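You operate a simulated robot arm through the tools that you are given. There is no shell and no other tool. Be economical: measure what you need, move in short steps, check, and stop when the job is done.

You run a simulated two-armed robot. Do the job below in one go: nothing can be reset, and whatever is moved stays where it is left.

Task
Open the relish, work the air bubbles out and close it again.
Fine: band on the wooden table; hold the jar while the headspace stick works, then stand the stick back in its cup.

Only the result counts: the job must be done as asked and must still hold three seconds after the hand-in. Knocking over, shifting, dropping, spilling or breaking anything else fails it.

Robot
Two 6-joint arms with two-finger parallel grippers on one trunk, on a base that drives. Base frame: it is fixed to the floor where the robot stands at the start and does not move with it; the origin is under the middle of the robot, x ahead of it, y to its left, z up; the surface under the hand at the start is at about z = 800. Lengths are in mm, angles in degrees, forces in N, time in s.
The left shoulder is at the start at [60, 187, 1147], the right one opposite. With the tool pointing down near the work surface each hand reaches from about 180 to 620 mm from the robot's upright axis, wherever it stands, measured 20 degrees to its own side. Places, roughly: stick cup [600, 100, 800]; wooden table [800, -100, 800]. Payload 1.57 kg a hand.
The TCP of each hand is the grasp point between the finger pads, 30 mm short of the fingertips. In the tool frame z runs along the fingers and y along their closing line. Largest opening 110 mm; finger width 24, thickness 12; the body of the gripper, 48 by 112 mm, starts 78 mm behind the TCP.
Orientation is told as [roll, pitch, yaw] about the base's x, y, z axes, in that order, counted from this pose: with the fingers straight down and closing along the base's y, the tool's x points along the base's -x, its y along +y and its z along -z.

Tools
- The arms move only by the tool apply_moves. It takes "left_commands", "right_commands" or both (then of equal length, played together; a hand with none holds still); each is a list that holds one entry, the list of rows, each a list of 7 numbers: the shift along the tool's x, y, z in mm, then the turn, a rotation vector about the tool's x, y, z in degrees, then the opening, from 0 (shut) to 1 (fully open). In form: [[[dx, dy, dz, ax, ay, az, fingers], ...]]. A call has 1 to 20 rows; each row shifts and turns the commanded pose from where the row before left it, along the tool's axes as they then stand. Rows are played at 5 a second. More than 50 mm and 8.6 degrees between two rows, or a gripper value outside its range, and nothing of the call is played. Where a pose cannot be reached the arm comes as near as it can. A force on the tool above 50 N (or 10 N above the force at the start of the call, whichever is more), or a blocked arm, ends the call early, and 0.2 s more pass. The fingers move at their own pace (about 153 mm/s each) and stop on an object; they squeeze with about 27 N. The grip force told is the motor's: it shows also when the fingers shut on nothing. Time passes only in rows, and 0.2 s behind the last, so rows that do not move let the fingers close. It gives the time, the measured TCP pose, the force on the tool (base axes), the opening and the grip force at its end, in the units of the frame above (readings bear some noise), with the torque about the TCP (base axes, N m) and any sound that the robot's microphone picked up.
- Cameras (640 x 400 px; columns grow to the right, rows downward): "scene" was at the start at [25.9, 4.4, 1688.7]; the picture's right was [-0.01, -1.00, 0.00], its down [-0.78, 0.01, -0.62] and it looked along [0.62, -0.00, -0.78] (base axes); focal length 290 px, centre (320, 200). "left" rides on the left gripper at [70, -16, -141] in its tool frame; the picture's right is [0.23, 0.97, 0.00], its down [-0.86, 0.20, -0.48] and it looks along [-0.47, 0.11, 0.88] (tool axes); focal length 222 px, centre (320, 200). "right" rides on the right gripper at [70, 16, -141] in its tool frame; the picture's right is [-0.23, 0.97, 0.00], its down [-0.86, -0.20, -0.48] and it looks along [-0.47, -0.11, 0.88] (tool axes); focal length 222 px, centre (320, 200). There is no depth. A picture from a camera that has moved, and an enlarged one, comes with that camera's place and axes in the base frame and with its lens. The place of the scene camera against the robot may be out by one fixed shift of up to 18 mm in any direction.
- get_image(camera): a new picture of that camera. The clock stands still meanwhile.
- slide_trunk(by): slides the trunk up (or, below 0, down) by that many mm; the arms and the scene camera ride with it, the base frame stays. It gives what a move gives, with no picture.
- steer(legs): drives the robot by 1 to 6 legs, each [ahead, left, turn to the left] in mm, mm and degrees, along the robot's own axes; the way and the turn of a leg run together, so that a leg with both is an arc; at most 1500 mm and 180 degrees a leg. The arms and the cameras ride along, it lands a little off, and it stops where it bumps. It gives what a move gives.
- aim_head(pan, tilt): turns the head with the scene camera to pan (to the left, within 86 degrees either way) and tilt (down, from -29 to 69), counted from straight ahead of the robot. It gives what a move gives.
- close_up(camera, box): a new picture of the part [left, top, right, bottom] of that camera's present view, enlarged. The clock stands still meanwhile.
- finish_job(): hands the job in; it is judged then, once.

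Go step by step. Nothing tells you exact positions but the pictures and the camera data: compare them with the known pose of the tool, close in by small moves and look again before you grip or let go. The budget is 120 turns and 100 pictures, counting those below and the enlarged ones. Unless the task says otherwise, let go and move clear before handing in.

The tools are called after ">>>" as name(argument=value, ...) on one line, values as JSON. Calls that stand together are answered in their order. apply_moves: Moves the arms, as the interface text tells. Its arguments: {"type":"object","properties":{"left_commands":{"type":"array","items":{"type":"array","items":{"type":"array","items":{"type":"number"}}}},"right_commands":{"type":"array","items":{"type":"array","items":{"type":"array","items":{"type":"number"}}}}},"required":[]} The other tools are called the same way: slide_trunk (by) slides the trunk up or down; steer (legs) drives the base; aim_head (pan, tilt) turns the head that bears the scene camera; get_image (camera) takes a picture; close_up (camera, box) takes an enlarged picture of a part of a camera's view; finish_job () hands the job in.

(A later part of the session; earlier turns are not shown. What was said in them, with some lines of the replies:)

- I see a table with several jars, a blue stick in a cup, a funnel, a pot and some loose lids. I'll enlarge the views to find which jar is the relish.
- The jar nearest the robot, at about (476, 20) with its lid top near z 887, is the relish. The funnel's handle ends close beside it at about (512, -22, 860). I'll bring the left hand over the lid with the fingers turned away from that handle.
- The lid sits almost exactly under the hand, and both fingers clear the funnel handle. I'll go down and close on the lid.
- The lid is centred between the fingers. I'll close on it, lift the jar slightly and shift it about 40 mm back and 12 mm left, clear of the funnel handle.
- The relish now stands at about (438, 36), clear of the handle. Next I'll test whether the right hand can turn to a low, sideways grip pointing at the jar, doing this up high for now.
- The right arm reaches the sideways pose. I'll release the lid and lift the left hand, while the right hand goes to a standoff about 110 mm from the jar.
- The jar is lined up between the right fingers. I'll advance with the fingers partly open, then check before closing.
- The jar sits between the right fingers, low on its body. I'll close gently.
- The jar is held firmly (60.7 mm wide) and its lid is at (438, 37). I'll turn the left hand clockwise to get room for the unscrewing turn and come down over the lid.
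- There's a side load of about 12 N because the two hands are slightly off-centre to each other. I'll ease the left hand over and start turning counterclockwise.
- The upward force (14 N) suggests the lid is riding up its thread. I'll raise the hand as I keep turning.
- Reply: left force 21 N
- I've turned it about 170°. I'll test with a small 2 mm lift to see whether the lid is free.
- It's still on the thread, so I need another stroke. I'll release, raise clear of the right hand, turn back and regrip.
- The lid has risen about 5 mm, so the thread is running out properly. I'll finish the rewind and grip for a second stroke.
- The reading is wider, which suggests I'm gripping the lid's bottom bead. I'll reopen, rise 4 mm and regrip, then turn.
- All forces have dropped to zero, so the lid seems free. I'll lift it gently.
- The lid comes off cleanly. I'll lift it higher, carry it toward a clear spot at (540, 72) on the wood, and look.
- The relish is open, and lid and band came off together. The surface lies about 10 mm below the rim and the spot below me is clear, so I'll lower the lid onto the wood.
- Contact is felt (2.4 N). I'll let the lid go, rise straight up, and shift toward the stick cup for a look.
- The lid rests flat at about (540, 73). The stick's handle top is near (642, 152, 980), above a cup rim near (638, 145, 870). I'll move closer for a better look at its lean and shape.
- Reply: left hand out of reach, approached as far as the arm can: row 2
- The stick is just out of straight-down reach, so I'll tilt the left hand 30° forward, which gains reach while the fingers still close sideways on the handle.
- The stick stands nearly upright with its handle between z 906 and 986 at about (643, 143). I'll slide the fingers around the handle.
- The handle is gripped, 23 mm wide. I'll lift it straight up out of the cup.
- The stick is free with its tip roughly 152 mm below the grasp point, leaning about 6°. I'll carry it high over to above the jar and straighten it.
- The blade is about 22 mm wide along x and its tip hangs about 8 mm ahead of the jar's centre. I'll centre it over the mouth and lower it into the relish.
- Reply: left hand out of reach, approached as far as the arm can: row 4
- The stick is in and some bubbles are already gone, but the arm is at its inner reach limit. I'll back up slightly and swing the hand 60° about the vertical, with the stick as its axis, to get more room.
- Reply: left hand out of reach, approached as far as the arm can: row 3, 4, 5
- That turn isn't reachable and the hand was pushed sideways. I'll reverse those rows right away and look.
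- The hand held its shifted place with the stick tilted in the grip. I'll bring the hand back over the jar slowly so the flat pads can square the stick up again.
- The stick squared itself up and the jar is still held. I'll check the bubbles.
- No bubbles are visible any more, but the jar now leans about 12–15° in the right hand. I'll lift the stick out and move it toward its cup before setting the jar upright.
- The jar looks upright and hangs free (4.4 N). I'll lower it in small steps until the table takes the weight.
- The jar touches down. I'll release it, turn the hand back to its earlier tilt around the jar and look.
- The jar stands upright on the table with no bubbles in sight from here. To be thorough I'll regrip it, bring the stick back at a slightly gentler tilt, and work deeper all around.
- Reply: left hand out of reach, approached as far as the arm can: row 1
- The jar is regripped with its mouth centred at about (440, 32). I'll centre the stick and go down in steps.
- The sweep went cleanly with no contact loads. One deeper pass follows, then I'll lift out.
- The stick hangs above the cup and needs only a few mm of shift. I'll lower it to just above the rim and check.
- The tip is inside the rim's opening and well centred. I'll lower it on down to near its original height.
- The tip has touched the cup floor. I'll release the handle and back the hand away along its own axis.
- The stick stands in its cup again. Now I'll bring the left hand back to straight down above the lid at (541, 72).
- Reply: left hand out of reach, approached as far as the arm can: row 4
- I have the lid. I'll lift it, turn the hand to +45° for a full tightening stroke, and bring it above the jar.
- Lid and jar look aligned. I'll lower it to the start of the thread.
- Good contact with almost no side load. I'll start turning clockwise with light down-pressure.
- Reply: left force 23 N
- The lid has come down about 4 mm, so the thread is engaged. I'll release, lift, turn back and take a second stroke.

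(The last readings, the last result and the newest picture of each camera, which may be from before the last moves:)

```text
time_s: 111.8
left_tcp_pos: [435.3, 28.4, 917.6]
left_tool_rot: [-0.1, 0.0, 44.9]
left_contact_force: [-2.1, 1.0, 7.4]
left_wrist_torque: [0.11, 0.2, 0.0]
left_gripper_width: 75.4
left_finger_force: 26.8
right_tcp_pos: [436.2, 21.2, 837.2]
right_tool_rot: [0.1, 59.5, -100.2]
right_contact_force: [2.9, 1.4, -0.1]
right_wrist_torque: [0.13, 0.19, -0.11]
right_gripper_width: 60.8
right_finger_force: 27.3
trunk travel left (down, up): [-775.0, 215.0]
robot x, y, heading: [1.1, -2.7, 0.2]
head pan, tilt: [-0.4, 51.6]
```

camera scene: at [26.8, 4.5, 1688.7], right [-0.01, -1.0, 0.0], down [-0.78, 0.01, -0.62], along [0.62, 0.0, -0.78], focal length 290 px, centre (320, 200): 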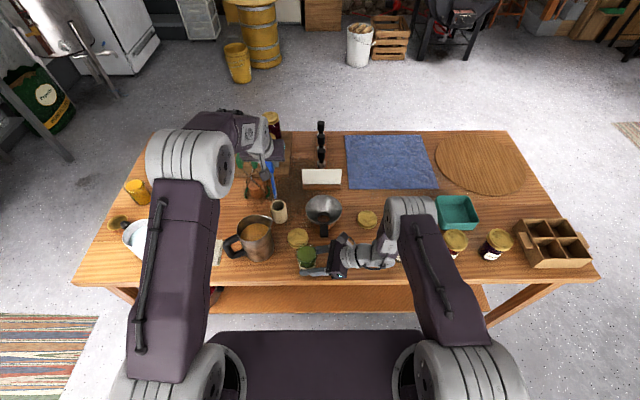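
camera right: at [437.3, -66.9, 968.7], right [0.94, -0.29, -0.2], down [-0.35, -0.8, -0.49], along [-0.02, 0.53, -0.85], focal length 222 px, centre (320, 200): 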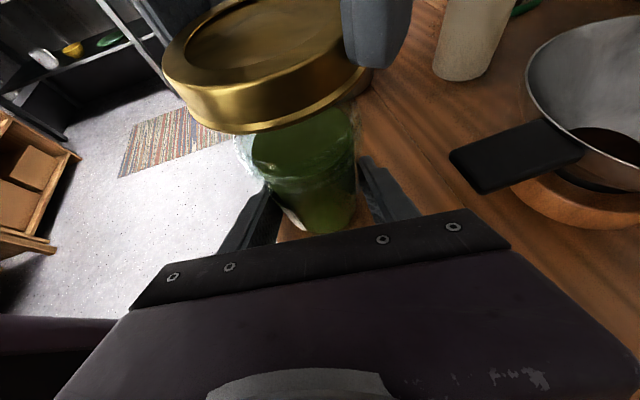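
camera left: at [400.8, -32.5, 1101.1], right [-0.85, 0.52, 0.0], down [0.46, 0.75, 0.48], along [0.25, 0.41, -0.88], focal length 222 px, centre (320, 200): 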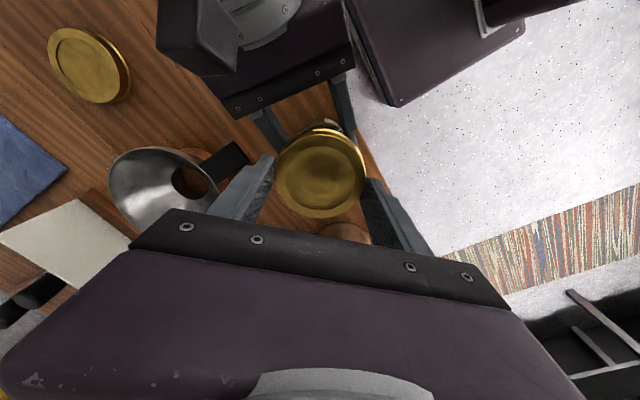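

>>> close_up(camera="right", box=[200, 40, 440, 240])

```text
2.00 times, centred on (320, 140) of right
camera zoom: at [436.5, -66.8, 969.1], right [0.94, -0.29, -0.2], down [-0.35, -0.8, -0.49], along [-0.01, 0.53, -0.85], focal length 444 px, centre (320, 320)
```

zoom: 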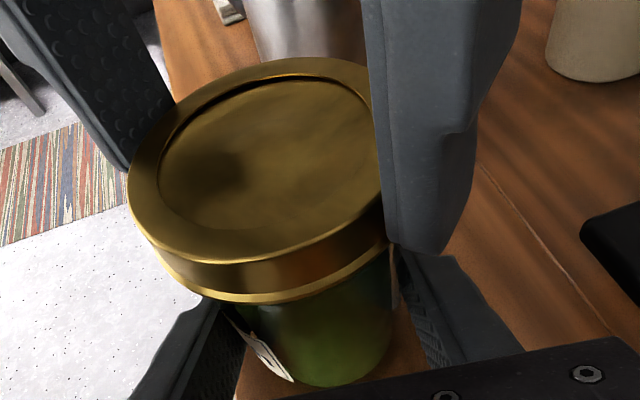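

The grip is a bit high on the lid. I'll reopen, drop 4 mm and regrip, then continue clockwise.

>>> apply_moves(left_commands=[[[0, 0, 0, 0, 0, 0, 0.8], [0, 0, 4.5, 0, 0, 0, 0.8], [0, 0, 0, 0, 0, 0, 0.4], [0, 0, 0, 0, 0, 0, 0.4], [0, 0, 0, 0, 0, 0, 0.4]]])

```text
time_s: 113.0
left_tcp_pos: [435.3, 28.7, 913.0]
left_tool_rot: [-0.2, 0.1, 44.9]
left_contact_force: [-3.0, 6.6, 0.6]
left_wrist_torque: [0.14, 0.17, 0.02]
left_gripper_width: 75.6
left_finger_force: 26.4
right_tcp_pos: [436.5, 21.2, 837.6]
right_tool_rot: [-0.1, 59.6, -100.2]
right_contact_force: [2.2, -4.5, 1.1]
right_wrist_torque: [0.31, 0.25, -0.02]
right_gripper_width: 61.1
right_finger_force: 27.0
trunk travel left (down, up): [-775.0, 215.0]
robot x, y, heading: [-1.2, -3.5, -0.1]
head pan, tilt: [-0.4, 51.6]
```

>>> apply_moves(left_commands=[[[-0.1, 0.5, 0.2, 0, 0, 8.4, 0.4], [0, 0, 0.2, 0, 0, 8.4, 0.4], [0, 0, 0.2, 0, 0, 8.4, 0.4], [0, 0, 0.2, 0, 0, 8.4, 0.4], [0, 0, 0.2, 0, 0, 8.4, 0.4], [0, 0, 0, 0, 0, 0, 0.4]]])

```text
time_s: 114.4
left_tcp_pos: [436.1, 29.2, 911.9]
left_tool_rot: [-0.1, 0.1, 2.8]
left_contact_force: [-13.3, 6.1, 1.1]
left_wrist_torque: [0.21, 0.49, 0.07]
left_gripper_width: 75.0
left_finger_force: 26.8
right_tcp_pos: [437.0, 20.1, 837.8]
right_tool_rot: [0.1, 59.5, -100.2]
right_contact_force: [13.8, -6.2, 0.1]
right_wrist_torque: [0.17, 0.45, -0.2]
right_gripper_width: 61.3
right_finger_force: 27.2
trunk travel left (down, up): [-775.0, 215.0]
robot x, y, heading: [1.5, -2.5, -0.4]
head pan, tilt: [-0.4, 51.6]
```

>>> apply_moves(left_commands=[[[1, 0.4, 0.2, 0, 0, 8.4, 0.4], [0, 0, 0.2, 0, 0, 8.4, 0.4], [0, 0, 0.2, 0, 0, 8.4, 0.4], [0, 0, 0.2, 0, 0, 8.4, 0.4], [0, 0, 0.2, 0, 0, 8.4, 0.4], [0, 0, 0.2, 0, 0, 8.4, 0.4], [0, 0, 0, 0, 0, 0, 0.4]]])

```text
time_s: 116.0
left_tcp_pos: [436.6, 27.5, 912.2]
left_tool_rot: [-0.1, -0.3, -47.7]
left_contact_force: [2.0, 11.7, -1.1]
left_wrist_torque: [0.38, 0.06, -0.02]
left_gripper_width: 74.9
left_finger_force: 27.2
right_tcp_pos: [435.9, 21.1, 837.5]
right_tool_rot: [-0.1, 59.5, -100.2]
right_contact_force: [2.5, -14.2, 8.1]
right_wrist_torque: [0.28, -0.15, 0.05]
right_gripper_width: 61.2
right_finger_force: 26.8
trunk travel left (down, up): [-775.0, 215.0]
robot x, y, heading: [0.2, -1.8, 0.2]
head pan, tilt: [-0.4, 51.6]
```

>>> apply_moves(left_commands=[[[0.6, 0.5, 0.2, 0, 0, 8.4, 0.4], [0, 0, 0.25, 0, 0, 8.4, 0.4], [0, 0, 0.25, 0, 0, 8.4, 0.4], [0, 0, 0.25, 0, 0, 8.4, 0.4], [0, 0, 0.25, 0, 0, 8.4, 0.4], [0, 0, 0.25, 0, 0, 8.4, 0.4], [0, 0, 0.25, 0, 0, 8.4, 0.4], [0, 0, 0.25, 0, 0, 8.4, 0.4], [0, 0, 0.25, 0, 0, 8.4, 0.4], [0, 0, 0, 0, 0, 0, 0.4]]])

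>>> close_up(camera="right", box=[200, 40, 440, 240])

```text
time_s: 118.2
left_tcp_pos: [436.5, 28.6, 910.0]
left_tool_rot: [0.4, -0.1, -123.2]
left_contact_force: [7.9, -9.5, 19.0]
left_wrist_torque: [-0.59, -0.01, 0.73]
left_gripper_width: 71.8
left_finger_force: 27.1
right_tcp_pos: [436.0, 20.0, 838.0]
right_tool_rot: [0.1, 59.7, -100.2]
right_contact_force: [-5.7, 2.9, -2.2]
right_wrist_torque: [-0.18, 0.02, -0.52]
right_gripper_width: 60.9
right_finger_force: 27.0
trunk travel left (down, up): [-775.0, 215.0]
robot x, y, heading: [-1.1, -1.3, 0.0]
head pan, tilt: [-0.4, 51.6]
```

```text
2.00 times, centred on (320, 140) of right
camera zoom: at [436.1, -68.0, 969.5], right [0.94, -0.29, -0.2], down [-0.35, -0.8, -0.49], along [-0.01, 0.53, -0.85], focal length 444 px, centre (320, 320)
```

zoom: 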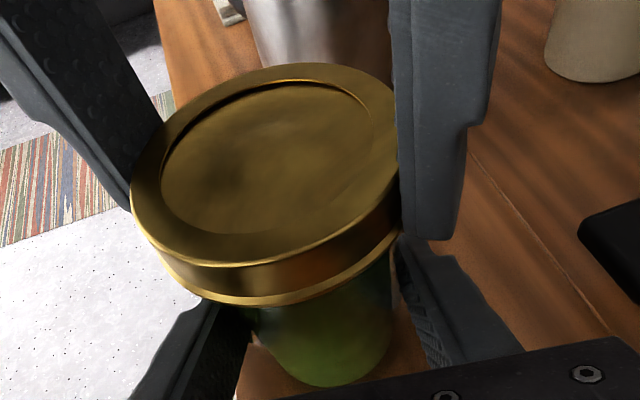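

The turning torque jumped to 0.73 N m and the grip is back to 72 mm, so the lid is seated tight. I'll relax, release with the left hand and rise clear.

>>> apply_moves(left_commands=[[[0, 0, -1, 0, 0, -2, 0.4], [0, 0, 0, 0, 0, 0, 0.8], [0, 0, 0, 0, 0, 0, 0.8], [0, 0, -25, 0, 0, 0, 0.8], [0, 0, -45, 0, 0, 0, 0.8], [0, 0, -45, 0, 0, 0, 0.8], [0, 0, -45, 0, 0, 0, 0.8], [0, 0, 0, 0, 0, 0, 0.8]]])

>>> get_image(camera="right")

>>> close_up(camera="scene", box=[230, 170, 390, 290])

```text
time_s: 120.0
left_tcp_pos: [435.0, 27.1, 1075.2]
left_tool_rot: [0.2, 0.0, -121.0]
left_contact_force: [-0.5, -0.3, -0.3]
left_wrist_torque: [0.0, 0.03, 0.02]
left_gripper_width: 87.9
left_finger_force: 0.1
right_tcp_pos: [437.2, 20.1, 838.5]
right_tool_rot: [0.1, 59.7, -100.2]
right_contact_force: [2.2, -0.9, 9.5]
right_wrist_torque: [0.16, -0.15, -0.03]
right_gripper_width: 61.3
right_finger_force: 27.4
trunk travel left (down, up): [-775.0, 215.0]
robot x, y, heading: [0.2, 3.5, -0.0]
head pan, tilt: [-0.4, 51.6]
```

```text
10 pictures are left
camera right: at [436.4, -67.2, 969.3], right [0.94, -0.29, -0.2], down [-0.35, -0.8, -0.49], along [-0.01, 0.53, -0.85], focal length 222 px, centre (320, 200)
```

right: 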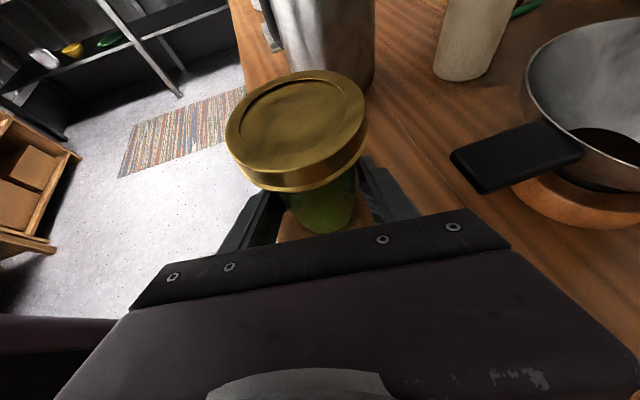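

```text
3.33 times, centred on (310, 230) of scene
camera zoom: at [25.2, 4.0, 1688.8], right [-0.01, -1.0, 0.0], down [-0.78, 0.01, -0.62], along [0.62, 0.0, -0.78], focal length 966 px, centre (353, 100)
```

zoom: 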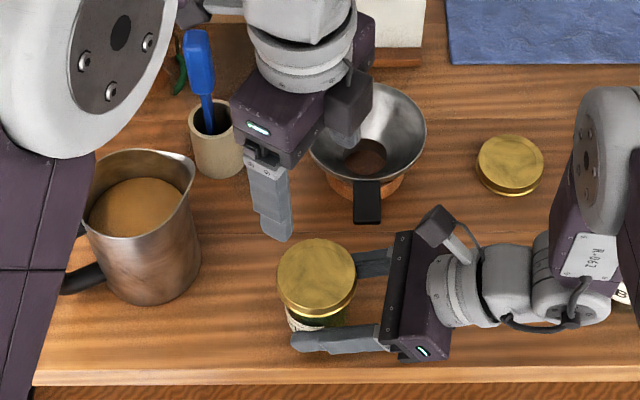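

The lid sits level and tight, and the stick is in its cup. I'll release the jar with the right hand and back out the way it came.

>>> apply_moves(right_commands=[[[0.5, 0, -0.3, 0, 0, 0, 0.3], [0, 0, 0, 0, 0, 0, 0.6], [0, 0, 0, 0, 0, 0, 0.85], [0, 0, 0, 0, 0, 0, 0.85], [0, 0, -20, 0, 0, 0, 0.85], [0, 0, -40, 0, 0, 0, 0.85], [0, 0, -40, 0, 0, 0, 0.85], [0, 0, -40, 0, 0, 0, 0.85], [20, 0, -30, 0, 0, 0, 0.85], [30, 0, -20, 0, 0, 0, 0.85], [0, 0, 0, 0, 0, 0, 0.85]]])

>>> get_image(camera="scene")

>>> close_up(camera="scene", box=[230, 170, 390, 290])

>>> close_up(camera="right", box=[200, 40, 440, 240])

```text
time_s: 122.4
left_tcp_pos: [436.1, 27.9, 1073.1]
left_tool_rot: [0.1, 0.0, -121.2]
left_contact_force: [-0.3, -0.5, -0.1]
left_wrist_torque: [-0.02, 0.01, -0.02]
left_gripper_width: 88.0
left_finger_force: 0.1
right_tcp_pos: [412.9, -119.0, 977.1]
right_tool_rot: [-0.1, 59.6, -100.3]
right_contact_force: [0.1, 0.0, 0.3]
right_wrist_torque: [0.01, -0.02, 0.01]
right_gripper_width: 93.7
right_finger_force: 0.1
trunk travel left (down, up): [-775.0, 215.0]
robot x, y, heading: [-4.8, -0.1, 0.1]
head pan, tilt: [-0.4, 51.6]
```

```text
8 pictures are left
camera scene: at [26.3, 3.7, 1688.7], right [-0.01, -1.0, 0.0], down [-0.78, 0.01, -0.62], along [0.62, 0.0, -0.78], focal length 290 px, centre (320, 200)
```

scene: 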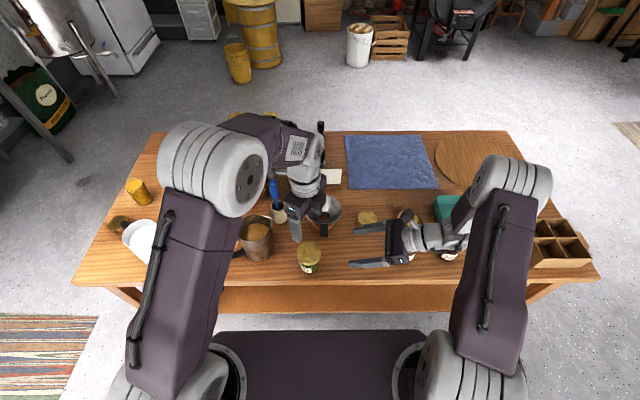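

```text
3.33 times, centred on (310, 230) of scene
camera zoom: at [26.3, 3.7, 1688.7], right [-0.01, -1.0, 0.0], down [-0.78, 0.01, -0.62], along [0.62, 0.0, -0.78], focal length 966 px, centre (353, 100)
```

zoom: 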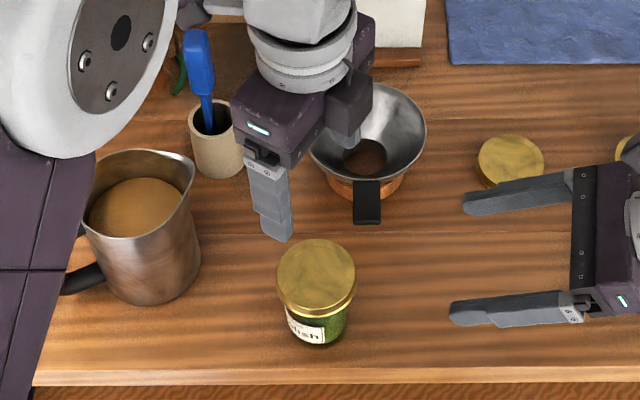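

```text
2.00 times, centred on (320, 140) of right
camera zoom: at [413.6, -206.0, 1107.9], right [0.94, -0.29, -0.2], down [-0.35, -0.8, -0.49], along [-0.02, 0.53, -0.85], focal length 444 px, centre (320, 320)
```

zoom: 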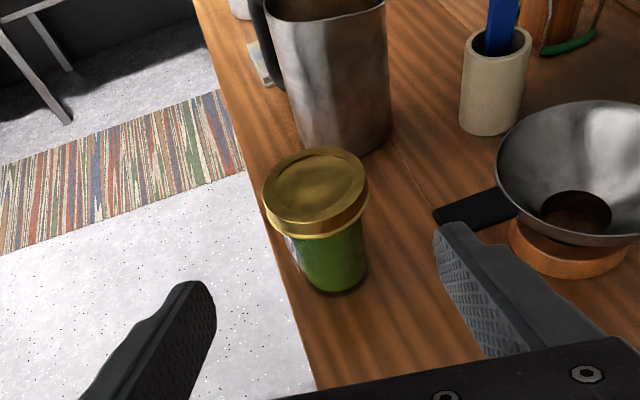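

The relish stands upright and closed with no bubbles in sight, the stick is back in its cup, and both hands are clear. I'm handing in.

>>> finish_job()

```text
The job is handed in.
```

I opened the relish, worked the bubbles out with the headspace stick while the right hand held the jar, screwed the lid back on tight, and stood the stick back in its cup. The job is handed in.

- **Lid:** The band and lid came off together and sat on the wooden table in between. The turning torque rose to 0.73 N m at the end of closing.
- **Bubbles:** I see none from the views I had. I never got a clear look at the jar's left and far sides after the second stir.
- **Jar position:** It now stands about 40 mm nearer the robot than at the start, because the funnel handle was too close to it. It also turned slightly during the final tightening.
- **Mishap:** During the first stir the left hand was pushed sideways, and the jar leaned about 12–15° while open. I saw no spill. I set it upright, regripped it and stirred again.
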